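You operate a simulated robot arm through the tools that you are given. There is no shell and no other tool.

The job below is to be done with a simulated robot arm. You get a single attempt, and the scene is never put back.

TASK
Shut the guard, release the red stop button, reset and restart the line.
Fine: one push of RESET, then one of START.

It is judged by the outcome, as a careful person would: the job done as asked, and still so three seconds after it is handed in. It fails if anything else is knocked over, pushed out of place, dropped, spilled or broken.

THE ROBOT
A 6-joint arm with a three-finger gripper, fixed in place. Base frame: the origin is at the foot of the arm, x ahead of it, y to its left, z up. Lengths are in m, angles in degrees, forces in N, time in s.
With the tool pointing down near the work surface it reaches from about 0.86 to 0.86 m from the base axis. Its first joint turns from -166.0 to 166.0 degrees. Payload 4.89 kg.
The tool frame sits at the grasp point between the pads (the TCP): z along the fingers, y along the line on which they close. The tips reach 0.03 m beyond it. Largest opening 0.164 m; the body of the gripper starts 0.125 m behind the TCP.
Orientation is that of the tool frame in the base frame, as a unit quaternion [x, y, z, w]. With the fingers straight down and closing along the base's y, the tool's x points along the base's -x, its y along +y and its z along -z.

THE INTERFACE
- The arm moves only by the tool arm_command. Its argument "steps" is a list of rows, each a list of 7 numbers: the shift along the base's x, y, z in m, then the turn, a rotation vector about the base's x, y, z in degrees, then the finger opening in m, from 0 to 0.164. In form: [[x, y, z, ax, ay, az, hand], ...]. A call has 1 to 20 rows; each row is the pose to reach, as a shift and turn from the pose commanded when the call began. Rows are played at 5 a second. More than 0.05 m and 8.6 degrees between two rows, or a gripper value outside its range, and nothing of the call is played. A pose out of reach is approached as far as the arm can. The call stops where the force on the tool passes 40 N (or 10 N more than at its start, if that is more) or the arm is blocked; 0.2 s more then pass. The fingers move at their own pace (about 0.108 m/s each) and stop on an object; they squeeze with about 37 N. The grip force told is the motor's: it shows also when the fingers shut on nothing. Time passes only in rows, and 0.2 s behind the last, so rows that repeat a pose let the fingers close. The reply holds the time, the measured pose of the TCP, the force on the tool along the base axes, the opening and the grip force, in the units named above and with some noise, with the torque about the TCP (base axes, N m) and any sound that the robot's microphone picked up.
- Cameras (640 x 400 px; columns grow to the right, rows downward): "scene" is fixed at [0.3989, -0.5, 1.5415]; the picture's right is [-0.47, -0.88, 0.00], its down [-0.51, 0.27, -0.82] and it looks along [0.72, -0.38, -0.58] (base axes); focal length 214 px, centre (320, 200). "wrist" rides on the gripper at [0.076, -0.002, -0.152] in the tool frame; the picture's right is [0.02, 1.00, 0.00], its down [-0.88, 0.02, -0.47] and it looks along [-0.47, 0.01, 0.88] (tool axes); focal length 247 px, centre (320, 200). There is no depth. A picture from a camera that has moved, and an enlarged one, comes with that camera's place and axes in the base frame and with its lens.
- grab_frame(camera): a new picture of that camera. It takes no simulated time.
- move_column(by): slides the trunk up (or, below 0, down) by that many m; the arm rides with it, the base frame stays. It gives what a move gives, with no picture.
- inspect(camera, box): a new picture of the part [left, top, right, bottom] of that camera's present view, enlarged. It takes no simulated time.
- hand_in(): hands the job in; it is judged then, once.

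Places have to be worked out from the pictures, the camera data and where the tool is seen. Open the gripper and draw the arm clear of the work before you hand the job in, unless the task says otherwise.

The tools are called after ">>>" as a command line: name --pt "numbers of a row" for each row, then --argument value for the rest, lists and objects as JSON in quotes. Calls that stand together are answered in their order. arm_command: Moves the arm, as the interface text tells. Its arguments: {"type":"object","properties":{"steps":{"type":"array"}},"required":["steps"]} The other tools are called the same way: move_column (by) slides the trunk up or down; grab_frame (camera) takes a picture; inspect (camera, box) takes an enlarged picture of a part of a camera's view; hand_in () hands the job in.

At the start:

```text
time_s: 0.0
tool_pos: [0.4969, -0.0465, 1.3825]
tool_rot: [0.0, 1.0, 0.0, 0.0]
force: [0.3, 0.7, 0.9]
moment: [0.01, 0.02, 0.0]
gripper_width: 0.1639
finger_force: 0.1
trunk travel left (down, up): [-0.175, 0.215]
```

scene: 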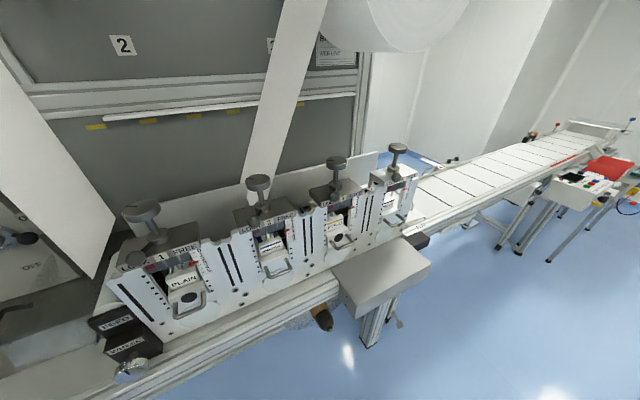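
wrist: 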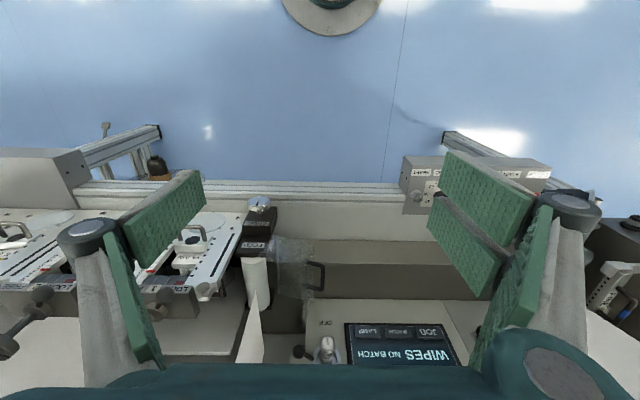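

The scene picture shows a packaging line, and the wrist view shows a panel with a screen ("WIPES NO BATCH") and a control box. I will enlarge parts of both views to find the guard, the stop button, and RESET/START.

>>> inspect --camera "scene" --box '[0, 180, 240, 400]'

>>> inspect --camera "scene" --box '[480, 100, 640, 220]'

>>> inspect --camera "wrist" --box '[200, 180, 480, 380]'

>>> inspect --camera "wrist" --box '[380, 130, 640, 330]'

>>> inspect --camera "scene" --box '[230, 140, 440, 300]'

>>> inspect --camera "wrist" --box '[0, 120, 280, 360]'

```text
1.82 times, centred on (120, 290) of scene
camera zoom: at [0.3989, -0.5, 1.5415], right [-0.47, -0.88, 0.0], down [-0.51, 0.27, -0.82], along [0.72, -0.38, -0.58], focal length 390 px, centre (684, 36)
```

zoom: 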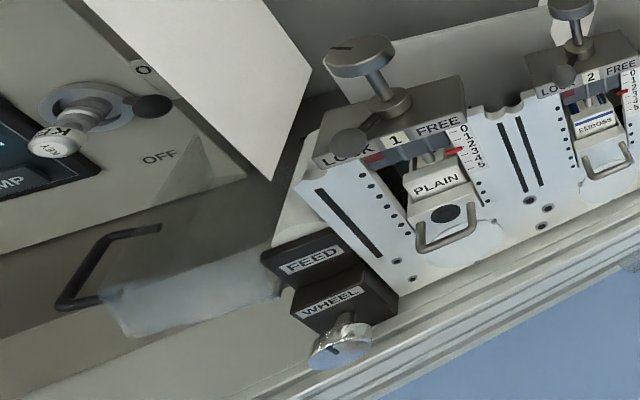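

```text
3.33 times, centred on (560, 160) of scene
camera zoom: at [0.3989, -0.5, 1.5415], right [-0.47, -0.88, 0.0], down [-0.51, 0.27, -0.82], along [0.72, -0.38, -0.58], focal length 715 px, centre (-480, 333)
```

zoom: 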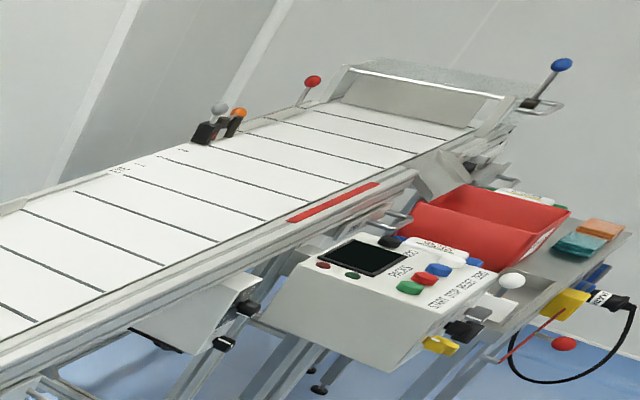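

```text
2.00 times, centred on (340, 280) of wrist
camera zoom: at [0.4213, -0.0477, 1.5345], right [-0.02, 1.0, 0.0], down [0.88, 0.02, 0.47], along [0.47, 0.01, -0.88], focal length 494 px, centre (280, 40)
```

zoom: 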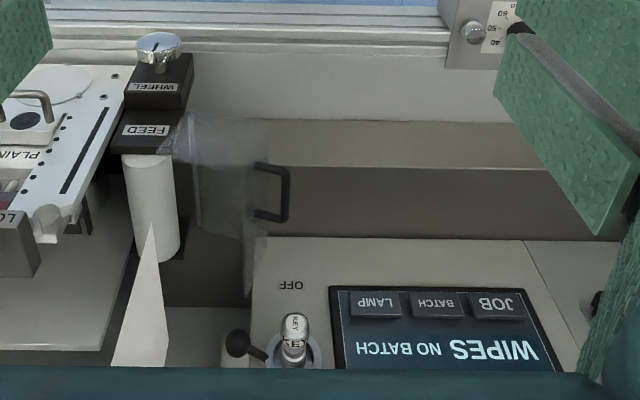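

```text
2.00 times, centred on (510, 230) of wrist
camera zoom: at [0.4213, -0.0477, 1.5345], right [-0.02, 1.0, 0.0], down [0.88, 0.02, 0.47], along [0.47, 0.01, -0.88], focal length 494 px, centre (-60, 140)
```

zoom: 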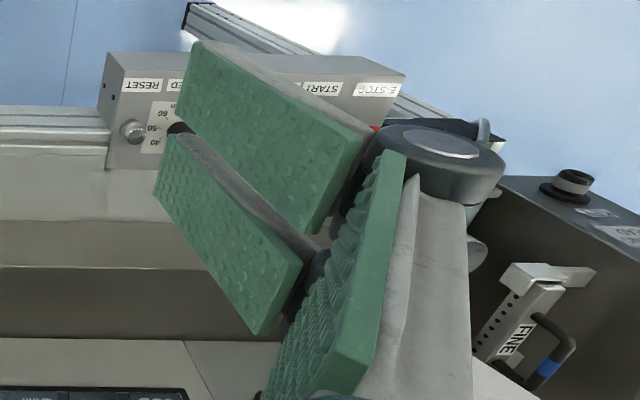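

```text
2.50 times, centred on (335, 220) of scene
camera zoom: at [0.3989, -0.5, 1.5415], right [-0.47, -0.88, 0.0], down [-0.51, 0.27, -0.82], along [0.72, -0.38, -0.58], focal length 536 px, centre (282, 150)
```

zoom: 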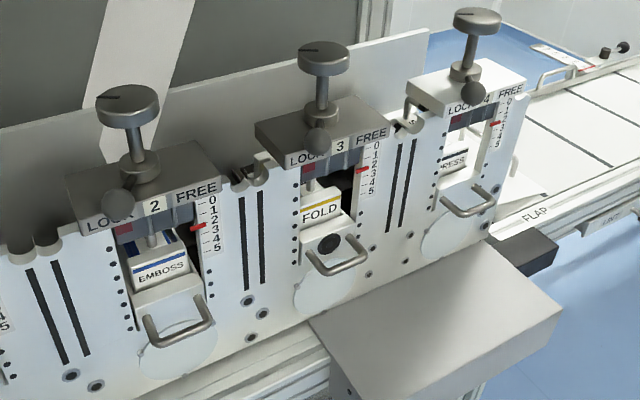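

```text
1.67 times, centred on (140, 240) of wrist
camera zoom: at [0.4213, -0.0477, 1.5345], right [-0.02, 1.0, 0.0], down [0.88, 0.02, 0.47], along [0.47, 0.01, -0.88], focal length 412 px, centre (620, 133)
```

zoom: 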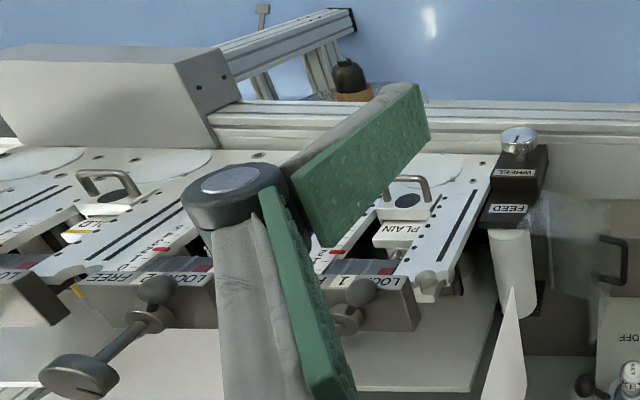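

The handle I triangulated is near (0.86, -0.05, 1.10). The control box with RESET/SPEED/START/E-STOP labels sits on the front rail near x≈0.63, y≈0.19–0.47. I'll slide the hand left at its present height, in small steps, to see it without the fingers in the way.

>>> arm_command --pt "0 0.04 0 0 0 0 0.164" --pt "0 0.08 0 0 0 0 0.164" --pt "0 0.12 0 0 0 0 0.164" --pt "0 0.16 0 0 0 0 0.164" --pt "0 0.2 0 0 0 0 0.164"

>>> grab_frame --camera "wrist"

>>> grab_frame --camera "scene"

```text
time_s: 1.2
tool_pos: [0.496, 0.1516, 1.3844]
tool_rot: [0.001, 1.0, 0.0, 0.0]
force: [1.2, -0.1, -0.2]
moment: [0.06, -0.03, -0.03]
gripper_width: 0.1641
finger_force: 0.0
trunk travel left (down, up): [-0.175, 0.215]
```

```text
taken
camera wrist: at [0.4211, 0.15, 1.5364], right [-0.02, 1.0, 0.0], down [0.88, 0.02, 0.47], along [0.47, 0.01, -0.88], focal length 247 px, centre (320, 200)
```

wrist: 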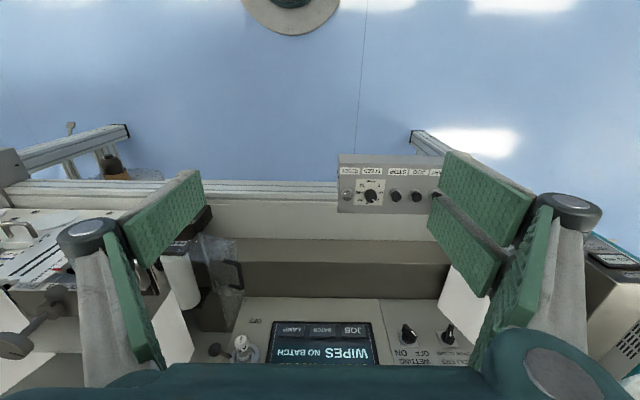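

```text
taken
```

scene: 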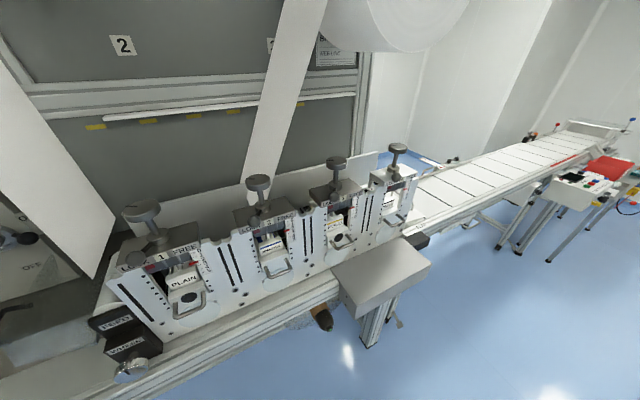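

The control box is coming into view: RESET, SPEED and STOP-type items on its upper face. I continue left to bring all of it between the fingers.

>>> arm_command --pt "0 0.04 0 0 0 0 0.164" --pt "0 0.08 0 0 0 0 0.164" --pt "0 0.12 0 0 0 0 0.164" --pt "0 0.16 0 0 0 0 0.164"

>>> grab_frame --camera "wrist"

>>> inspect --camera "wrist" --box '[200, 120, 460, 280]'

>>> inspect --camera "wrist" --box '[420, 140, 640, 380]'

>>> inspect --camera "wrist" --box '[160, 220, 500, 380]'

```text
time_s: 2.2
tool_pos: [0.5002, 0.3128, 1.3837]
tool_rot: [0.0, 1.0, 0.0, 0.0]
force: [-1.2, -1.4, 0.9]
moment: [0.21, -0.06, -0.01]
gripper_width: 0.1642
finger_force: 0.1
trunk travel left (down, up): [-0.175, 0.215]
```

```text
taken
camera wrist: at [0.4236, 0.3113, 1.5364], right [-0.02, 1.0, 0.0], down [0.88, 0.02, 0.47], along [0.47, 0.01, -0.88], focal length 247 px, centre (320, 200)
```

wrist: 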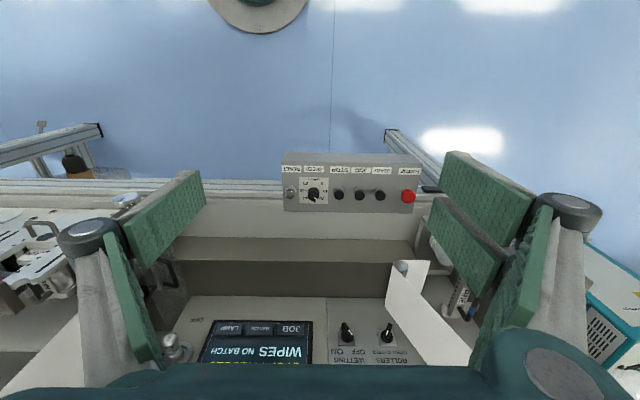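

```text
2.46 times, centred on (330, 200) of wrist
camera zoom: at [0.4236, 0.3113, 1.5364], right [-0.02, 1.0, 0.0], down [0.88, 0.02, 0.47], along [0.47, 0.01, -0.88], focal length 608 px, centre (295, 200)
```

zoom: 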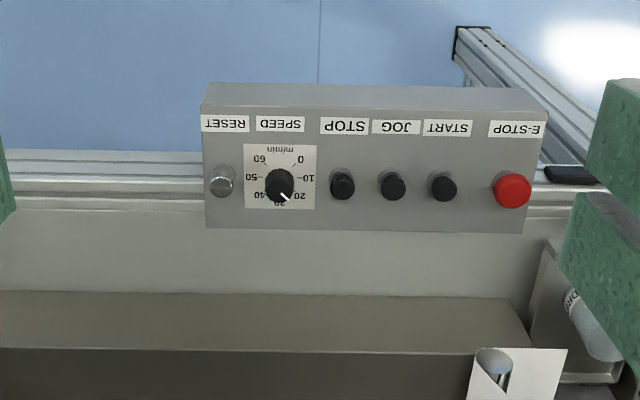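

```text
1.67 times, centred on (530, 260) of wrist
camera zoom: at [0.4236, 0.3113, 1.5364], right [-0.02, 1.0, 0.0], down [0.88, 0.02, 0.47], along [0.47, 0.01, -0.88], focal length 412 px, centre (-30, 100)
```

zoom: 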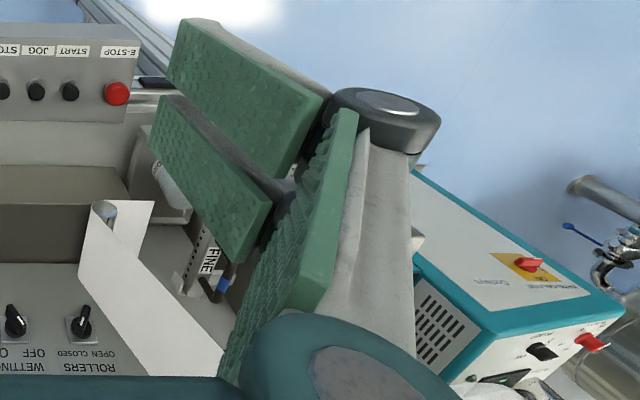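

```text
1.88 times, centred on (330, 300) of wrist
camera zoom: at [0.4236, 0.3113, 1.5364], right [-0.02, 1.0, 0.0], down [0.88, 0.02, 0.47], along [0.47, 0.01, -0.88], focal length 465 px, centre (301, 12)
```

zoom: 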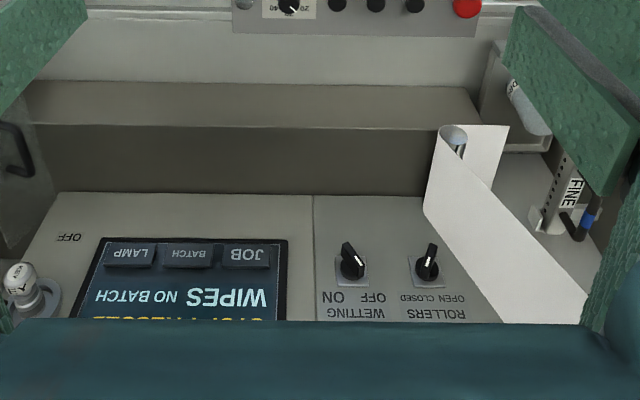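

The control box top lies at z≈0.89 with RESET ≈(0.738,0.234), START ≈(0.739,0.49), E-STOP ≈(0.735,0.566); the screen shows "STOP PRESSED…". Now I go back right and tilt the hand forward to read the screen and see the clear guard.

>>> arm_command --pt "-0.01 -0.03 0 0 -3 0 0.164" --pt "-0.02 -0.06 0 0 -6 0 0.164" --pt "-0.03 -0.09 0 0 -9 0 0.164" --pt "-0.04 -0.12 0 0 -12 0 0.164" --pt "-0.05 -0.15 0 0 -15 0 0.164" --pt "-0.06 -0.18 0 0 -18 0 0.164" --pt "-0.07 -0.21 0 0 -21 0 0.164" --pt "-0.08 -0.24 0 0 -24 0 0.164"

>>> grab_frame --camera "wrist"

>>> inspect --camera "wrist" --box '[180, 120, 460, 320]'

```text
time_s: 4.0
tool_pos: [0.418, 0.0737, 1.3824]
tool_rot: [0.0, 0.978, 0.0, 0.208]
force: [1.5, -0.1, -0.2]
moment: [-0.06, 0.23, -0.03]
gripper_width: 0.164
finger_force: 0.0
trunk travel left (down, up): [-0.175, 0.215]
```

```text
taken
camera wrist: at [0.2856, 0.0734, 1.4894], right [-0.02, 1.0, -0.01], down [0.61, 0.02, 0.79], along [0.79, 0.01, -0.61], focal length 247 px, centre (320, 200)
```

wrist: 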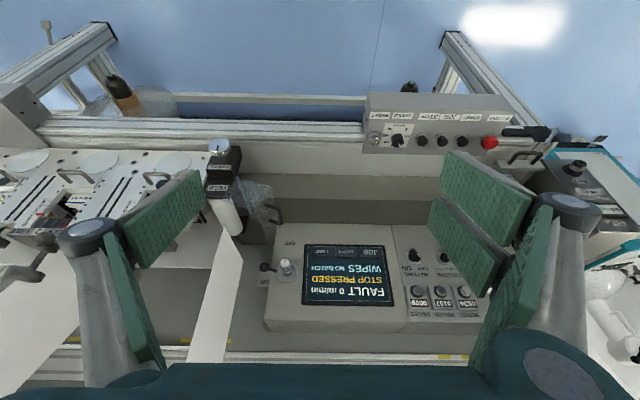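

```text
2.00 times, centred on (320, 220) of wrist
camera zoom: at [0.2856, 0.0734, 1.4894], right [-0.02, 1.0, -0.01], down [0.61, 0.02, 0.79], along [0.79, 0.01, -0.61], focal length 494 px, centre (320, 160)
```

zoom: 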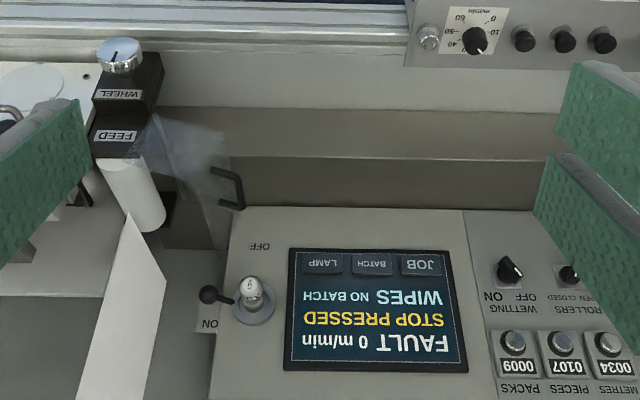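

The screen reads "FAULT 0 m/min, STOP PRESSED, WIPES NO BATCH". The clear panel with a black handle next to the FEED block looks like the guard; I enlarge it from this view.

>>> inspect --camera "wrist" --box '[190, 130, 310, 230]'

>>> inspect --camera "wrist" --box '[360, 80, 560, 170]'

>>> inspect --camera "scene" --box '[0, 260, 180, 400]'

```text
4.00 times, centred on (250, 180) of wrist
camera zoom: at [0.2856, 0.0734, 1.4894], right [-0.02, 1.0, -0.01], down [0.61, 0.02, 0.79], along [0.79, 0.01, -0.61], focal length 988 px, centre (600, 280)
```

zoom: 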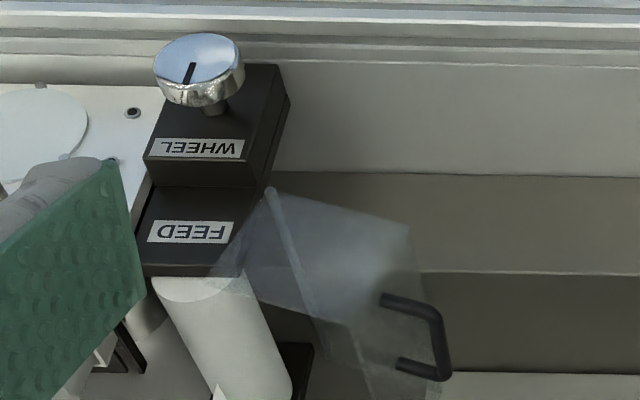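

```text
3.20 times, centred on (460, 125) of wrist
camera zoom: at [0.2856, 0.0734, 1.4894], right [-0.02, 1.0, -0.01], down [0.61, 0.02, 0.79], along [0.79, 0.01, -0.61], focal length 790 px, centre (-128, 440)
```

zoom: 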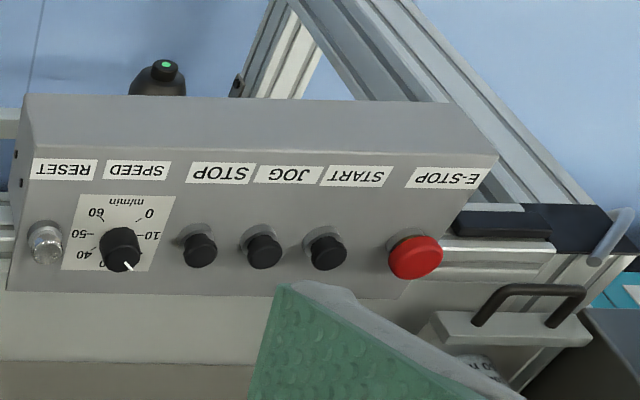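

```text
2.86 times, centred on (90, 330) of scene
camera zoom: at [0.3989, -0.5, 1.5415], right [-0.47, -0.88, 0.0], down [-0.51, 0.27, -0.82], along [0.72, -0.38, -0.58], focal length 613 px, centre (977, -171)
```

zoom: 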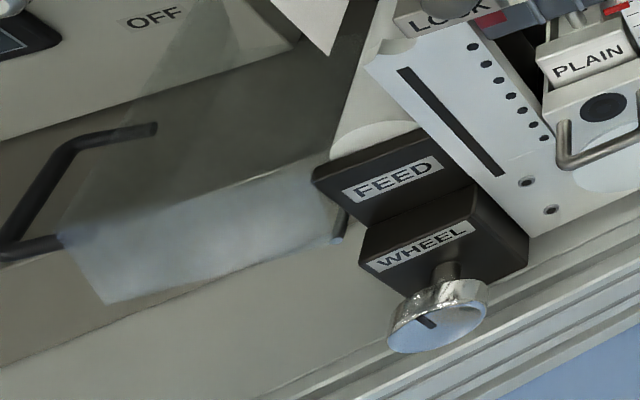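

Triangulating the two views puts a bar along x at about y≈-0.16, z≈1.005 (probably a hinge) and the handle bar at x≈0.83–0.91, y≈-0.03, z≈1.10, so the guard seems to be hinged about an x-axis. I move nearer to see its shape from above.

>>> arm_command --pt "0.03 -0.03 0.005 0 0 0 0.164" --pt "0.06 -0.06 0.01 0 0 0 0.164" --pt "0.09 -0.09 0.015 0 0 0 0.164" --pt "0.12 -0.12 0.02 0 0 0 0.164" --pt "0.15 -0.15 0.02 0 0 0 0.164" --pt "0.18 -0.17 0.02 0 0 0 0.164"

>>> grab_frame --camera "wrist"

>>> inspect --camera "wrist" --box '[220, 60, 420, 200]'

>>> inspect --camera "wrist" --box '[180, 150, 460, 350]'

```text
time_s: 5.4
tool_pos: [0.5946, -0.0972, 1.4032]
tool_rot: [0.0, 0.978, 0.0, 0.208]
force: [-0.9, 0.9, 0.3]
moment: [-0.04, -0.19, -0.03]
gripper_width: 0.1639
finger_force: 0.1
trunk travel left (down, up): [-0.175, 0.215]
```

```text
taken
camera wrist: at [0.4636, -0.0982, 1.5117], right [-0.02, 1.0, -0.01], down [0.61, 0.02, 0.79], along [0.79, 0.01, -0.61], focal length 247 px, centre (320, 200)
```

wrist: 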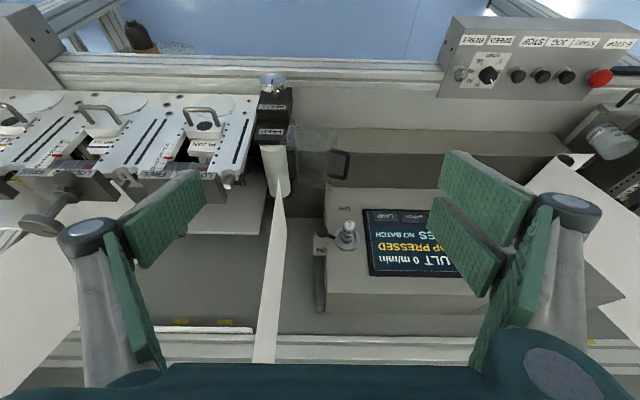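

```text
2.86 times, centred on (320, 130) of wrist
camera zoom: at [0.4636, -0.0982, 1.5117], right [-0.02, 1.0, -0.01], down [0.61, 0.02, 0.79], along [0.79, 0.01, -0.61], focal length 706 px, centre (320, 400)
```

zoom: 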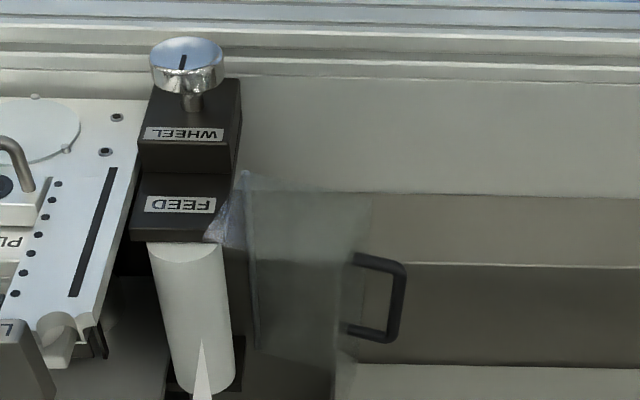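

```text
2.00 times, centred on (320, 250) of wrist
camera zoom: at [0.4636, -0.0982, 1.5117], right [-0.02, 1.0, -0.01], down [0.61, 0.02, 0.79], along [0.79, 0.01, -0.61], focal length 494 px, centre (320, 100)
```

zoom: 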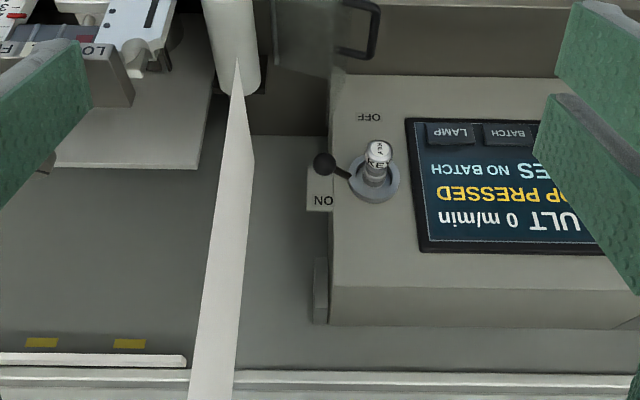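

The guard seems L-shaped: one panel from the hinge (y≈-0.158, z≈1.005) out to (y≈-0.055, z≈1.035), a second one rising from there with the handle on it; shut, it should swing about 75° up and over the white roller. A paper web runs near that roller, so I check where it goes before moving in.

>>> inspect --camera "scene" --box '[0, 40, 200, 300]'

>>> inspect --camera "wrist" --box '[200, 140, 360, 370]'

```text
1.54 times, centred on (100, 170) of scene
camera zoom: at [0.3989, -0.5, 1.5415], right [-0.47, -0.88, 0.0], down [-0.51, 0.27, -0.82], along [0.72, -0.38, -0.58], focal length 330 px, centre (658, 246)
```

zoom: 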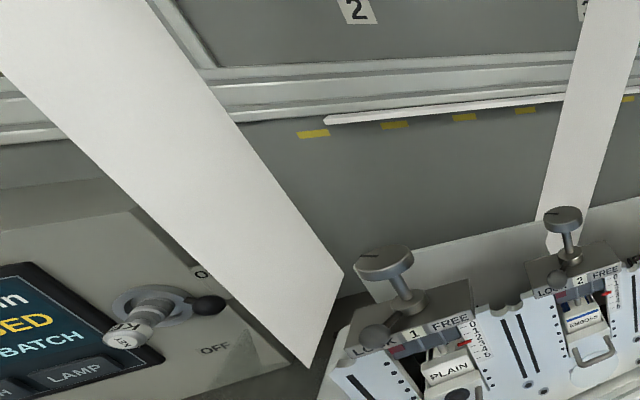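

```text
1.74 times, centred on (280, 255) of wrist
camera zoom: at [0.4636, -0.0982, 1.5117], right [-0.02, 1.0, -0.01], down [0.61, 0.02, 0.79], along [0.79, 0.01, -0.61], focal length 430 px, centre (390, 104)
```

zoom: 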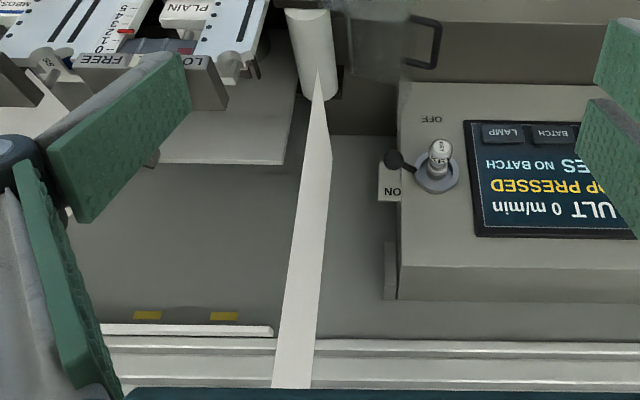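

The web hangs straight down in the plane y≈-0.187, x≥0.889, ending at z≈1.12 just over the roller, so I must keep the hand at x<0.88 near it. I shut the fingers and go above the +y side of the handle, hand still tilted forward, then look again before descending.

>>> arm_command --pt "0.035 0.025 0 0 0 0 0.12" --pt "0.07 0.05 -0.01 0 0 0 0.08" --pt "0.105 0.075 -0.02 0 0 0 0.04" --pt "0.14 0.1 -0.03 0 0 0 0.0" --pt "0.175 0.125 -0.05 0 0 0 0.0" --pt "0.21 0.15 -0.07 0 0 0 0.0" --pt "0.24 0.16 -0.1 0 0 0 0.0" --pt "0.26 0.16 -0.14 0 0 0 0.0" --pt "0.26 0.16 -0.16 0 0 0 0.0"

>>> grab_frame --camera "wrist"

>>> grab_frame --camera "scene"

```text
time_s: 7.4
tool_pos: [0.8593, 0.0633, 1.24]
tool_rot: [0.0, 0.978, 0.001, 0.208]
force: [0.0, 1.0, 0.4]
moment: [-0.09, 0.05, -0.02]
gripper_width: 0.0
finger_force: 36.9
trunk travel left (down, up): [-0.175, 0.215]
```

```text
taken
camera wrist: at [0.7266, 0.0617, 1.3475], right [-0.02, 1.0, -0.01], down [0.61, 0.02, 0.79], along [0.79, 0.01, -0.61], focal length 247 px, centre (320, 200)
```

wrist: 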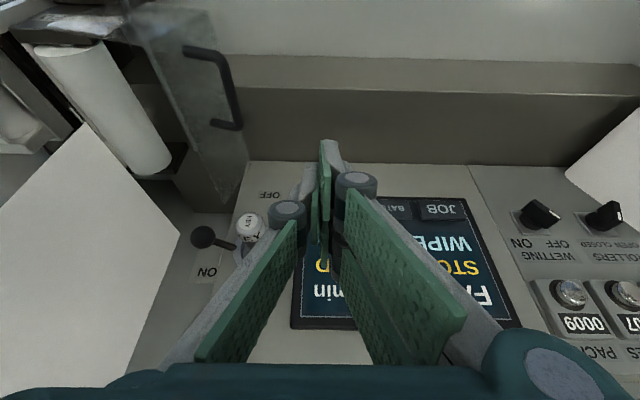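

```text
taken
```

scene: 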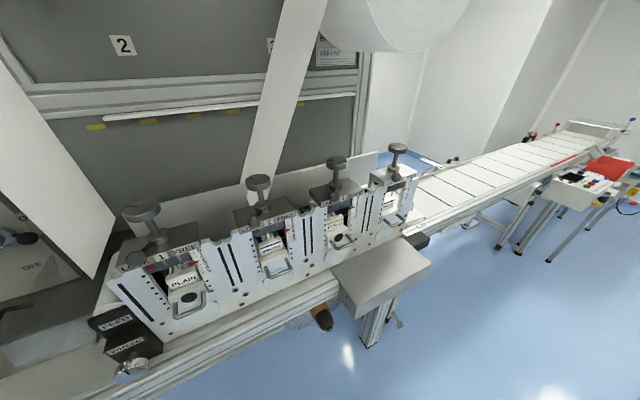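

From here the guard and handle are clear, and the finger links widen above the tips. I enlarge the guard to pin down its edges and the handle from this closer view.

>>> inspect --camera "wrist" --box '[0, 0, 300, 200]'

>>> inspect --camera "scene" --box '[0, 190, 160, 400]'

```text
2.00 times, centred on (150, 100) of wrist
camera zoom: at [0.7266, 0.0617, 1.3475], right [-0.02, 1.0, -0.01], down [0.61, 0.02, 0.79], along [0.79, 0.01, -0.61], focal length 494 px, centre (660, 400)
```

zoom: 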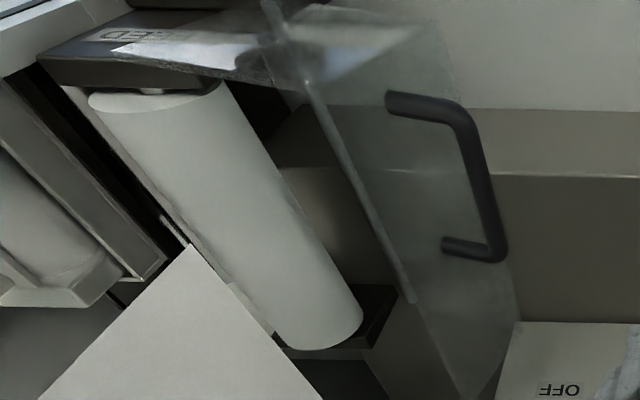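

```text
1.90 times, centred on (80, 295) of scene
camera zoom: at [0.3989, -0.5, 1.5415], right [-0.47, -0.88, 0.0], down [-0.51, 0.27, -0.82], along [0.72, -0.38, -0.58], focal length 408 px, centre (777, 19)
```

zoom: 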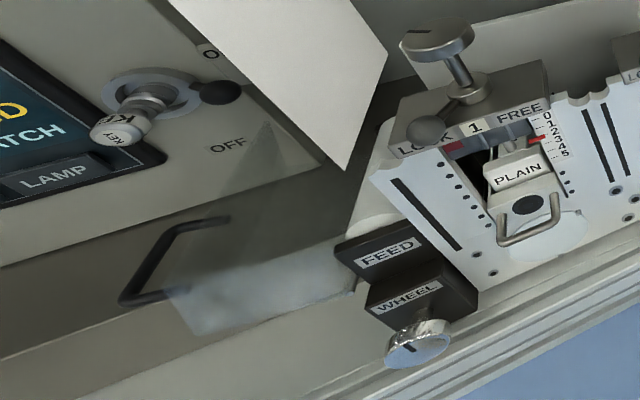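

The guard is a clear box section (end cheek + two panels) on a hinge at (y≈-0.16, z≈1.008); the handle bar runs x≈0.83–0.907 at y≈-0.032, z≈1.10. I descend beside it at y≈0.05 with closed fingers to TCP z≈1.08.

>>> arm_command --pt "0 -0.003 -0.04 0 0 0 0" --pt "0 -0.006 -0.08 0 0 0 0" --pt "0 -0.01 -0.12 0 0 0 0" --pt "0 -0.013 -0.162 0 0 0 0"

>>> grab_frame --camera "wrist"

>>> grab_frame --camera "scene"

```text
time_s: 8.4
tool_pos: [0.8548, 0.0536, 1.0782]
tool_rot: [0.0, 0.978, 0.0, 0.208]
force: [-1.0, 0.3, 0.8]
moment: [0.02, -0.08, -0.01]
gripper_width: 0.0
finger_force: 37.3
trunk travel left (down, up): [-0.175, 0.215]
```

```text
taken
camera wrist: at [0.7233, 0.0521, 1.1862], right [-0.02, 1.0, -0.01], down [0.61, 0.02, 0.79], along [0.79, 0.01, -0.61], focal length 247 px, centre (320, 200)
```

wrist: 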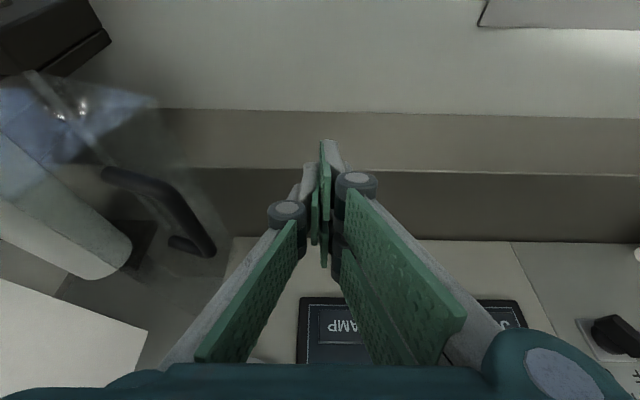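

```text
taken
```

scene: 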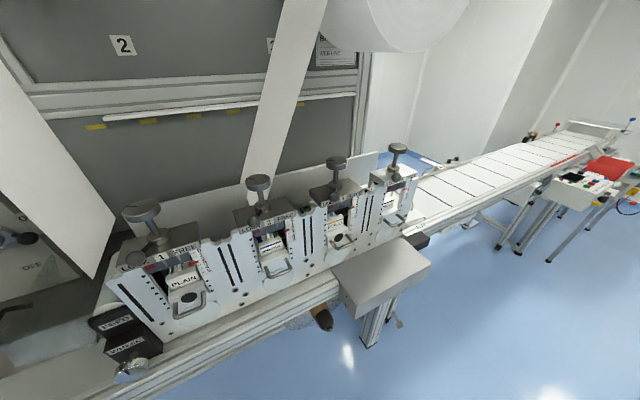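

The hand is at (0.855, 0.054, 1.078) beside the handle with nothing touched. I now sweep slowly toward -y with the finger's side so that it pushes the handle and swings the guard up.

>>> arm_command --pt "0 -0.015 0 0 0 0 0" --pt "0 -0.03 0 0 0 0 0" --pt "0 -0.045 0 0 0 0 0" --pt "0 -0.06 0 0 0 0 0" --pt "0 -0.07 0 0 0 0 0" --pt "0 -0.08 0 0 0 0 0" --pt "0 -0.09 0 0 0 0 0" --pt "0 -0.1 0 0 0 0 0" --pt "0 -0.11 0 0 0 0 0"

>>> grab_frame --camera "wrist"

>>> grab_frame --camera "scene"

```text
time_s: 9.5
tool_pos: [0.8578, -0.0074, 1.0839]
tool_rot: [-0.001, 0.978, 0.002, 0.208]
force: [-6.7, 19.2, 14.4]
moment: [-0.77, -0.03, -0.32]
gripper_width: 0.0
finger_force: 36.8
trunk travel left (down, up): [-0.175, 0.215]
stopped in row 5: the force on the tool passed its limit at 56 N (the readings are from after the stop); the commanded pose is now the measured one
```

```text
taken
camera wrist: at [0.7265, -0.0098, 1.1909], right [-0.02, 1.0, 0.0], down [0.61, 0.02, 0.79], along [0.79, 0.02, -0.61], focal length 247 px, centre (320, 200)
```

wrist: 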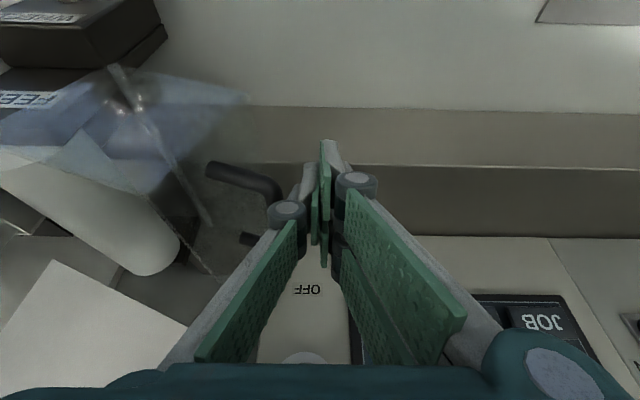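

```text
taken
```

scene: 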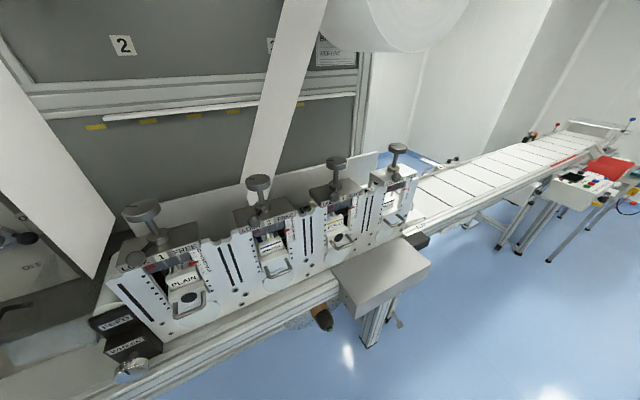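

The push stopped at 56 N: the upward share of the force and the moment show the handle bar got caught under the finger's knuckle (about 4 cm above the TCP), so the guard hardly moved. I back off, raise the hand so the bar meets the straight part at TCP height, and will then follow the handle's arc.

>>> arm_command --pt "-0.003 0.015 0 0 0 0 0" --pt "-0.006 0.03 0 0 0 0 0" --pt "-0.008 0.033 0.015 0 0 0 0" --pt "-0.008 0.033 0.015 0 0 0 0"

>>> inspect --camera "wrist" --box '[0, 0, 360, 300]'

```text
time_s: 10.5
tool_pos: [0.8518, 0.0234, 1.0985]
tool_rot: [-0.001, 0.978, 0.002, 0.209]
force: [0.4, -0.8, 0.0]
moment: [0.01, 0.03, -0.01]
gripper_width: 0.0001
finger_force: 36.6
trunk travel left (down, up): [-0.175, 0.215]
```

```text
1.33 times, centred on (180, 150) of wrist
camera zoom: at [0.7195, 0.0223, 1.2063], right [-0.02, 1.0, 0.0], down [0.61, 0.02, 0.79], along [0.79, 0.02, -0.61], focal length 329 px, centre (507, 267)
```

zoom: 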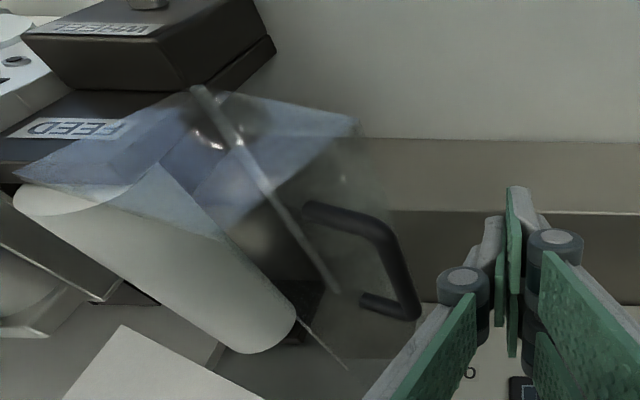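

The guard fell back to rest with the handle bar again at (y≈-0.031, z≈1.10). I now push at TCP height and rise along the handle's arc (centre y≈-0.16, z≈1.008, radius 0.158).

>>> arm_command --pt "0 -0.02 0 0 0 0 0" --pt "0 -0.036 0.001 0 0 0 0" --pt "0 -0.044 0.006 0 0 0 0" --pt "0 -0.0486 0.0107 0 0 0 0" --pt "0 -0.0579 0.0208 0 0 0 0" --pt "0 -0.068 0.03 0 0 0 0" --pt "0 -0.079 0.0385 0 0 0 0" --pt "0 -0.0906 0.046 0 0 0 0" --pt "0 -0.1028 0.0523 0 0 0 0" --pt "0 -0.1156 0.0576 0 0 0 0" --pt "0 -0.1287 0.0617 0 0 0 0"

>>> grab_frame --camera "wrist"

>>> inspect --camera "scene" --box '[0, 190, 160, 400]'

```text
time_s: 11.4
tool_pos: [0.8525, -0.0153, 1.1042]
tool_rot: [-0.002, 0.978, 0.004, 0.208]
force: [-1.2, 12.1, 7.2]
moment: [-0.25, 0.01, -0.09]
gripper_width: 0.0
finger_force: 36.8
trunk travel left (down, up): [-0.175, 0.215]
stopped in row 4: the force on the tool passed its limit at 44 N (the readings are from after the stop); the commanded pose is now the measured one
```

```text
taken
camera wrist: at [0.72, -0.0182, 1.2117], right [-0.03, 1.0, 0.0], down [0.61, 0.02, 0.79], along [0.79, 0.02, -0.61], focal length 247 px, centre (320, 200)
```

wrist: 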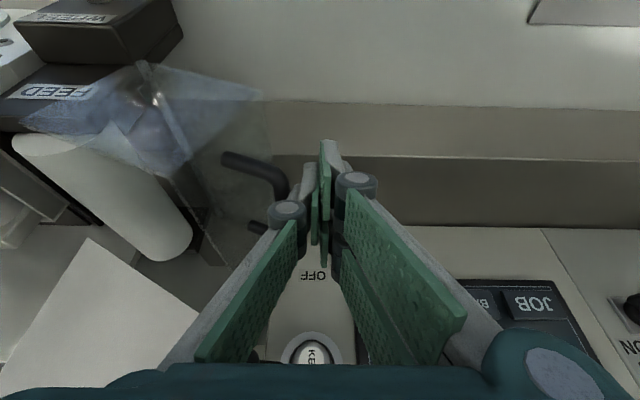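

```text
1.90 times, centred on (80, 295) of scene
camera zoom: at [0.3989, -0.5, 1.5415], right [-0.47, -0.88, 0.0], down [-0.51, 0.27, -0.82], along [0.72, -0.38, -0.58], focal length 408 px, centre (777, 19)
```

zoom: 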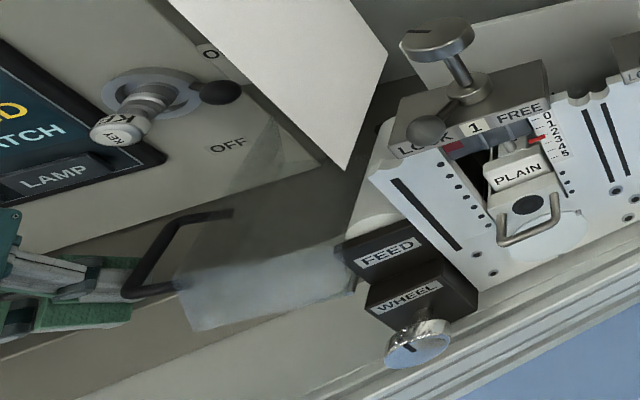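

Again it jammed (44 N), and the force ratio shows why: pushing sideways at this angle, friction nearly cancels the turning moment. I'll back off and tilt the hand about x by -40° so the finger's face gets under the bar and lifts it along its arc.

>>> arm_command --pt "-0.002 0.03 -0.005 0 0 0 0" --pt "-0.002 0.06 -0.01 0 0 0 0" --pt "-0.002 0.075 -0.015 -8 0 0 0" --pt "-0.002 0.08 -0.02 -16 0 0 0" --pt "-0.002 0.08 -0.02 -24 0 0 0" --pt "-0.002 0.08 -0.02 -32 0 0 0" --pt "-0.002 0.08 -0.02 -40 0 0 0" --pt "-0.002 0.08 -0.02 -40 0 0 0"

>>> grab_frame --camera "wrist"

>>> grab_frame --camera "scene"

```text
time_s: 13.2
tool_pos: [0.8506, 0.0642, 1.0831]
tool_rot: [-0.074, 0.92, -0.332, 0.195]
force: [1.0, -0.3, -0.6]
moment: [-0.02, 0.06, -0.03]
gripper_width: 0.0001
finger_force: 37.1
trunk travel left (down, up): [-0.175, 0.215]
```

```text
taken
camera wrist: at [0.7186, 0.131, 1.1682], right [-0.03, 0.76, -0.64], down [0.61, 0.52, 0.59], along [0.79, -0.38, -0.48], focal length 247 px, centre (320, 200)
```

wrist: 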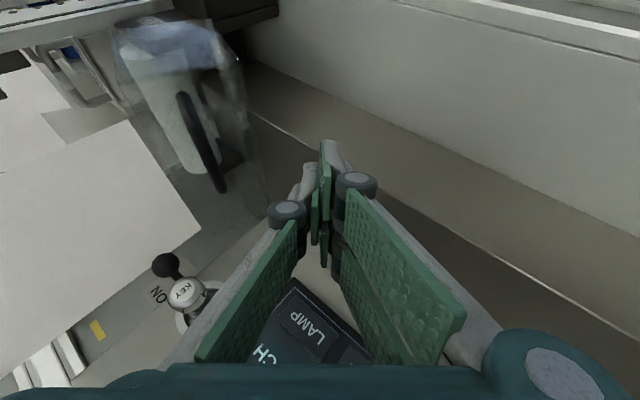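

```text
taken
```

scene: 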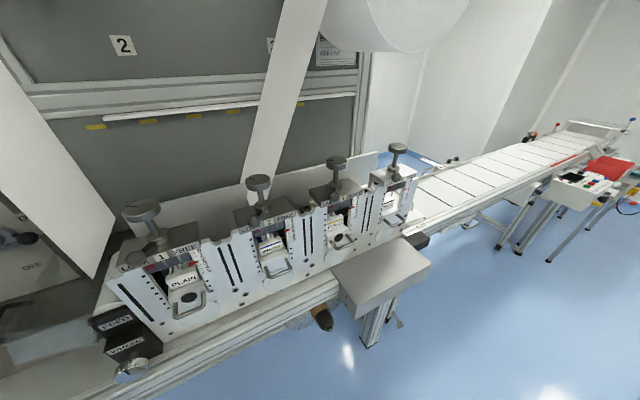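

The finger face now leans under the bar. I slide in below the handle and lift it along the computed arc, stopping part-way to check.

>>> arm_command --pt "0 -0.0347 -0.0192 0 0 0 0" --pt "0 -0.0691 -0.0074 0 0 0 0" --pt "0 -0.0841 0.0057 0 0 0 0" --pt "0 -0.0894 0.0127 1 0 0 0" --pt "0 -0.0947 0.0197 2 0 0 0" --pt "0 -0.1004 0.0258 3 0 0 0" --pt "0 -0.1061 0.0318 4 0 0 0" --pt "0 -0.1122 0.0374 5 0 0 0" --pt "0 -0.1184 0.0429 7 0 0 0"

>>> grab_frame --camera "wrist"

>>> inspect --camera "scene" --box '[0, 190, 160, 400]'

```text
time_s: 15.2
tool_pos: [0.8493, -0.0557, 1.1271]
tool_rot: [-0.061, 0.939, -0.273, 0.2]
force: [-0.2, 0.4, -0.6]
moment: [-0.03, 0.06, -0.07]
gripper_width: 0.0
finger_force: 37.5
trunk travel left (down, up): [-0.175, 0.215]
```

```text
taken
camera wrist: at [0.7178, 0.0011, 1.2199], right [-0.03, 0.84, -0.55], down [0.61, 0.45, 0.65], along [0.79, -0.32, -0.52], focal length 247 px, centre (320, 200)
```

wrist: 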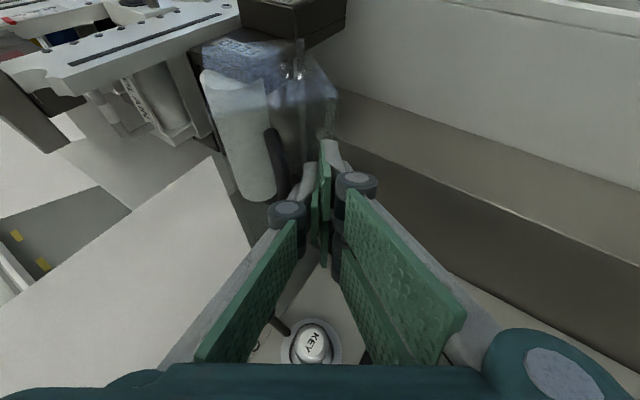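

```text
1.90 times, centred on (80, 295) of scene
camera zoom: at [0.3989, -0.5, 1.5415], right [-0.47, -0.88, 0.0], down [-0.51, 0.27, -0.82], along [0.72, -0.38, -0.58], focal length 408 px, centre (777, 19)
```

zoom: 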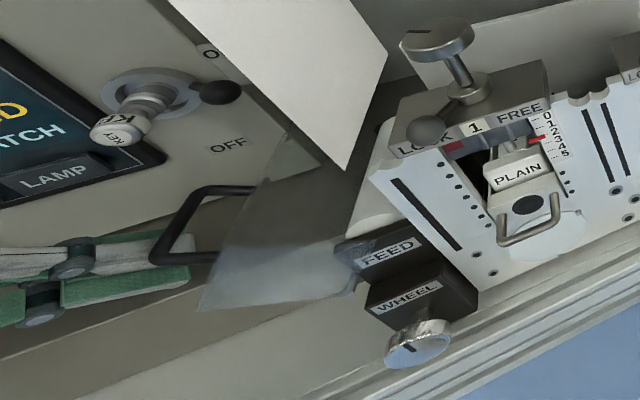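

The guard is lifting with almost no force. I continue along the arc, easing the tilt back toward upright.

>>> arm_command --pt "0 -0.0067 0.0049 1.5 0 0 0" --pt "0 -0.0134 0.0097 3 0 0 0" --pt "0 -0.02 0.0138 4.5 0 0 0" --pt "0 -0.0277 0.0179 6 0 0 0" --pt "-0.002 -0.0353 0.0213 7.5 0 0 0" --pt "-0.003 -0.0429 0.0247 9 0 0 0" --pt "-0.004 -0.0507 0.0273 11 0 0 0" --pt "-0.005 -0.0585 0.0299 13 0 0 0" --pt "-0.005 -0.0664 0.0319 15.5 0 0 0" --pt "-0.005 -0.0743 0.0339 18 0 0 0"

>>> grab_frame --camera "wrist"

>>> inspect --camera "scene" --box '[0, 190, 160, 400]'

```text
time_s: 17.4
tool_pos: [0.8444, -0.1307, 1.1602]
tool_rot: [-0.03, 0.97, -0.123, 0.207]
force: [0.4, -0.7, 0.9]
moment: [-0.04, -0.02, 0.0]
gripper_width: 0.0
finger_force: 37.1
trunk travel left (down, up): [-0.175, 0.215]
```

```text
taken
camera wrist: at [0.7129, -0.1049, 1.265], right [-0.03, 0.97, -0.26], down [0.61, 0.22, 0.76], along [0.79, -0.14, -0.59], focal length 247 px, centre (320, 200)
```

wrist: 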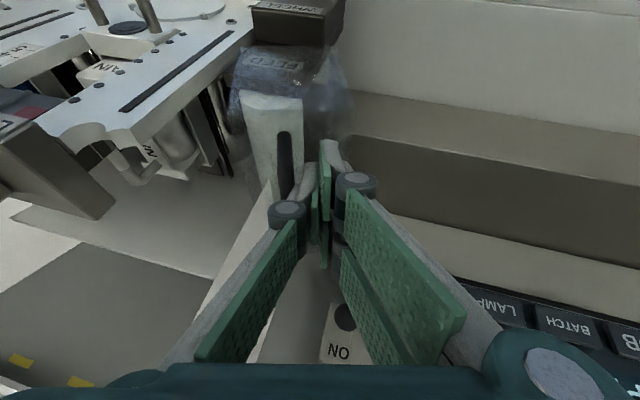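

```text
1.90 times, centred on (80, 295) of scene
camera zoom: at [0.3989, -0.5, 1.5415], right [-0.47, -0.88, 0.0], down [-0.51, 0.27, -0.82], along [0.72, -0.38, -0.58], focal length 408 px, centre (777, 19)
```

zoom: 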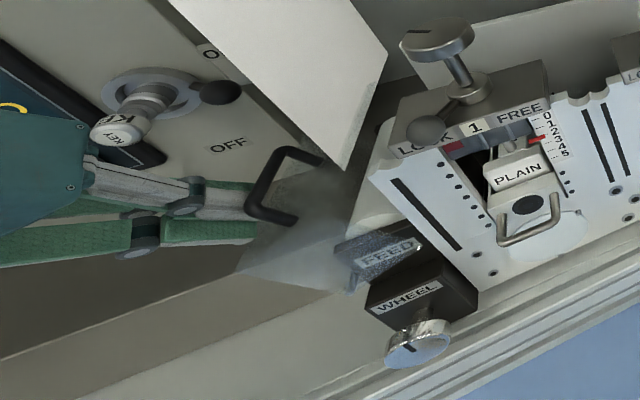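

The handle is almost over the top (about 84°). I continue past the balance point toward shut, slowly.

>>> arm_command --pt "0 -0.0081 0.0012 2.5 0 0 0" --pt "0 -0.0162 0.0022 5 0 0 0" --pt "0 -0.0244 0.0025 7.5 0 0 0" --pt "0 -0.0326 0.0027 10 0 0 0" --pt "0 -0.0407 0.0022 12.5 0 0 0" --pt "0 -0.0489 0.0015 15 0 0 0" --pt "0 -0.0489 0.0015 15 0 0 0"

>>> grab_frame --camera "wrist"

>>> inspect --camera "scene" --box '[0, 190, 160, 400]'

```text
time_s: 19.0
tool_pos: [0.8456, -0.179, 1.161]
tool_rot: [-0.003, 0.978, 0.005, 0.209]
force: [0.0, -0.7, 0.5]
moment: [0.01, -0.01, -0.03]
gripper_width: 0.0
finger_force: 36.8
trunk travel left (down, up): [-0.175, 0.215]
```

```text
taken
camera wrist: at [0.7141, -0.183, 1.2683], right [-0.03, 1.0, 0.0], down [0.61, 0.02, 0.79], along [0.79, 0.02, -0.61], focal length 247 px, centre (320, 200)
```

wrist: 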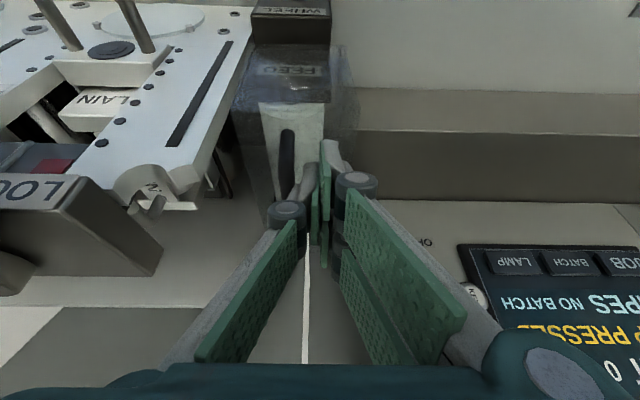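

```text
1.90 times, centred on (80, 295) of scene
camera zoom: at [0.3989, -0.5, 1.5415], right [-0.47, -0.88, 0.0], down [-0.51, 0.27, -0.82], along [0.72, -0.38, -0.58], focal length 408 px, centre (777, 19)
```

zoom: 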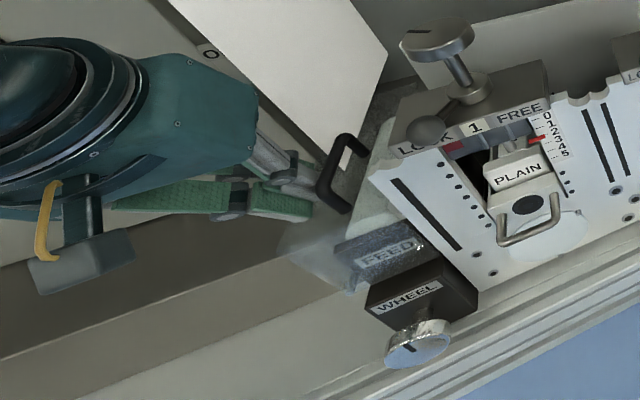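

The handle now stands upright (bar y≈-0.20, z≈1.154, mounts at z≈1.113), so the top panel is level and the guard looks shut. I nudge a little further to confirm that it is against its stop.

>>> arm_command --pt "0 -0.005 0 0 0 0 0" --pt "0 -0.009 0 0 0 0 0" --pt "0 -0.012 0 0 0 0 0" --pt "0 -0.015 0 0 0 0 0"

>>> inspect --camera "wrist" --box '[180, 0, 420, 200]'

>>> inspect --camera "scene" --box '[40, 230, 160, 350]'

```text
time_s: 20.0
tool_pos: [0.845, -0.1927, 1.1616]
tool_rot: [-0.003, 0.978, 0.005, 0.208]
force: [1.5, 7.7, -1.1]
moment: [0.08, -0.05, -0.05]
gripper_width: 0.0
finger_force: 36.5
trunk travel left (down, up): [-0.175, 0.215]
```

```text
2.00 times, centred on (300, 100) of wrist
camera zoom: at [0.7131, -0.1963, 1.2694], right [-0.03, 1.0, 0.0], down [0.61, 0.02, 0.79], along [0.79, 0.02, -0.61], focal length 494 px, centre (360, 400)
```

zoom: 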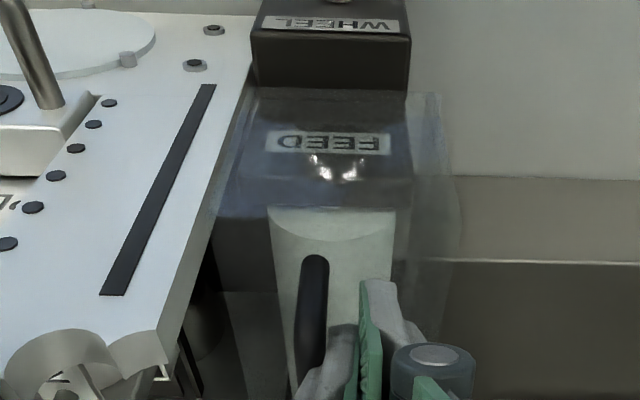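

```text
3.33 times, centred on (100, 290) of scene
camera zoom: at [0.3989, -0.5, 1.5415], right [-0.47, -0.88, 0.0], down [-0.51, 0.27, -0.82], along [0.72, -0.38, -0.58], focal length 715 px, centre (1053, -100)
```

zoom: 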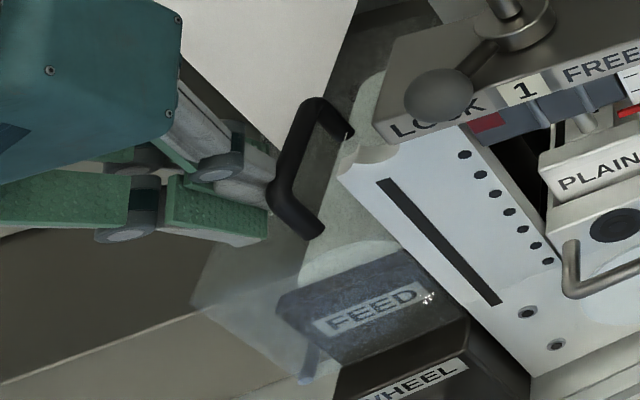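

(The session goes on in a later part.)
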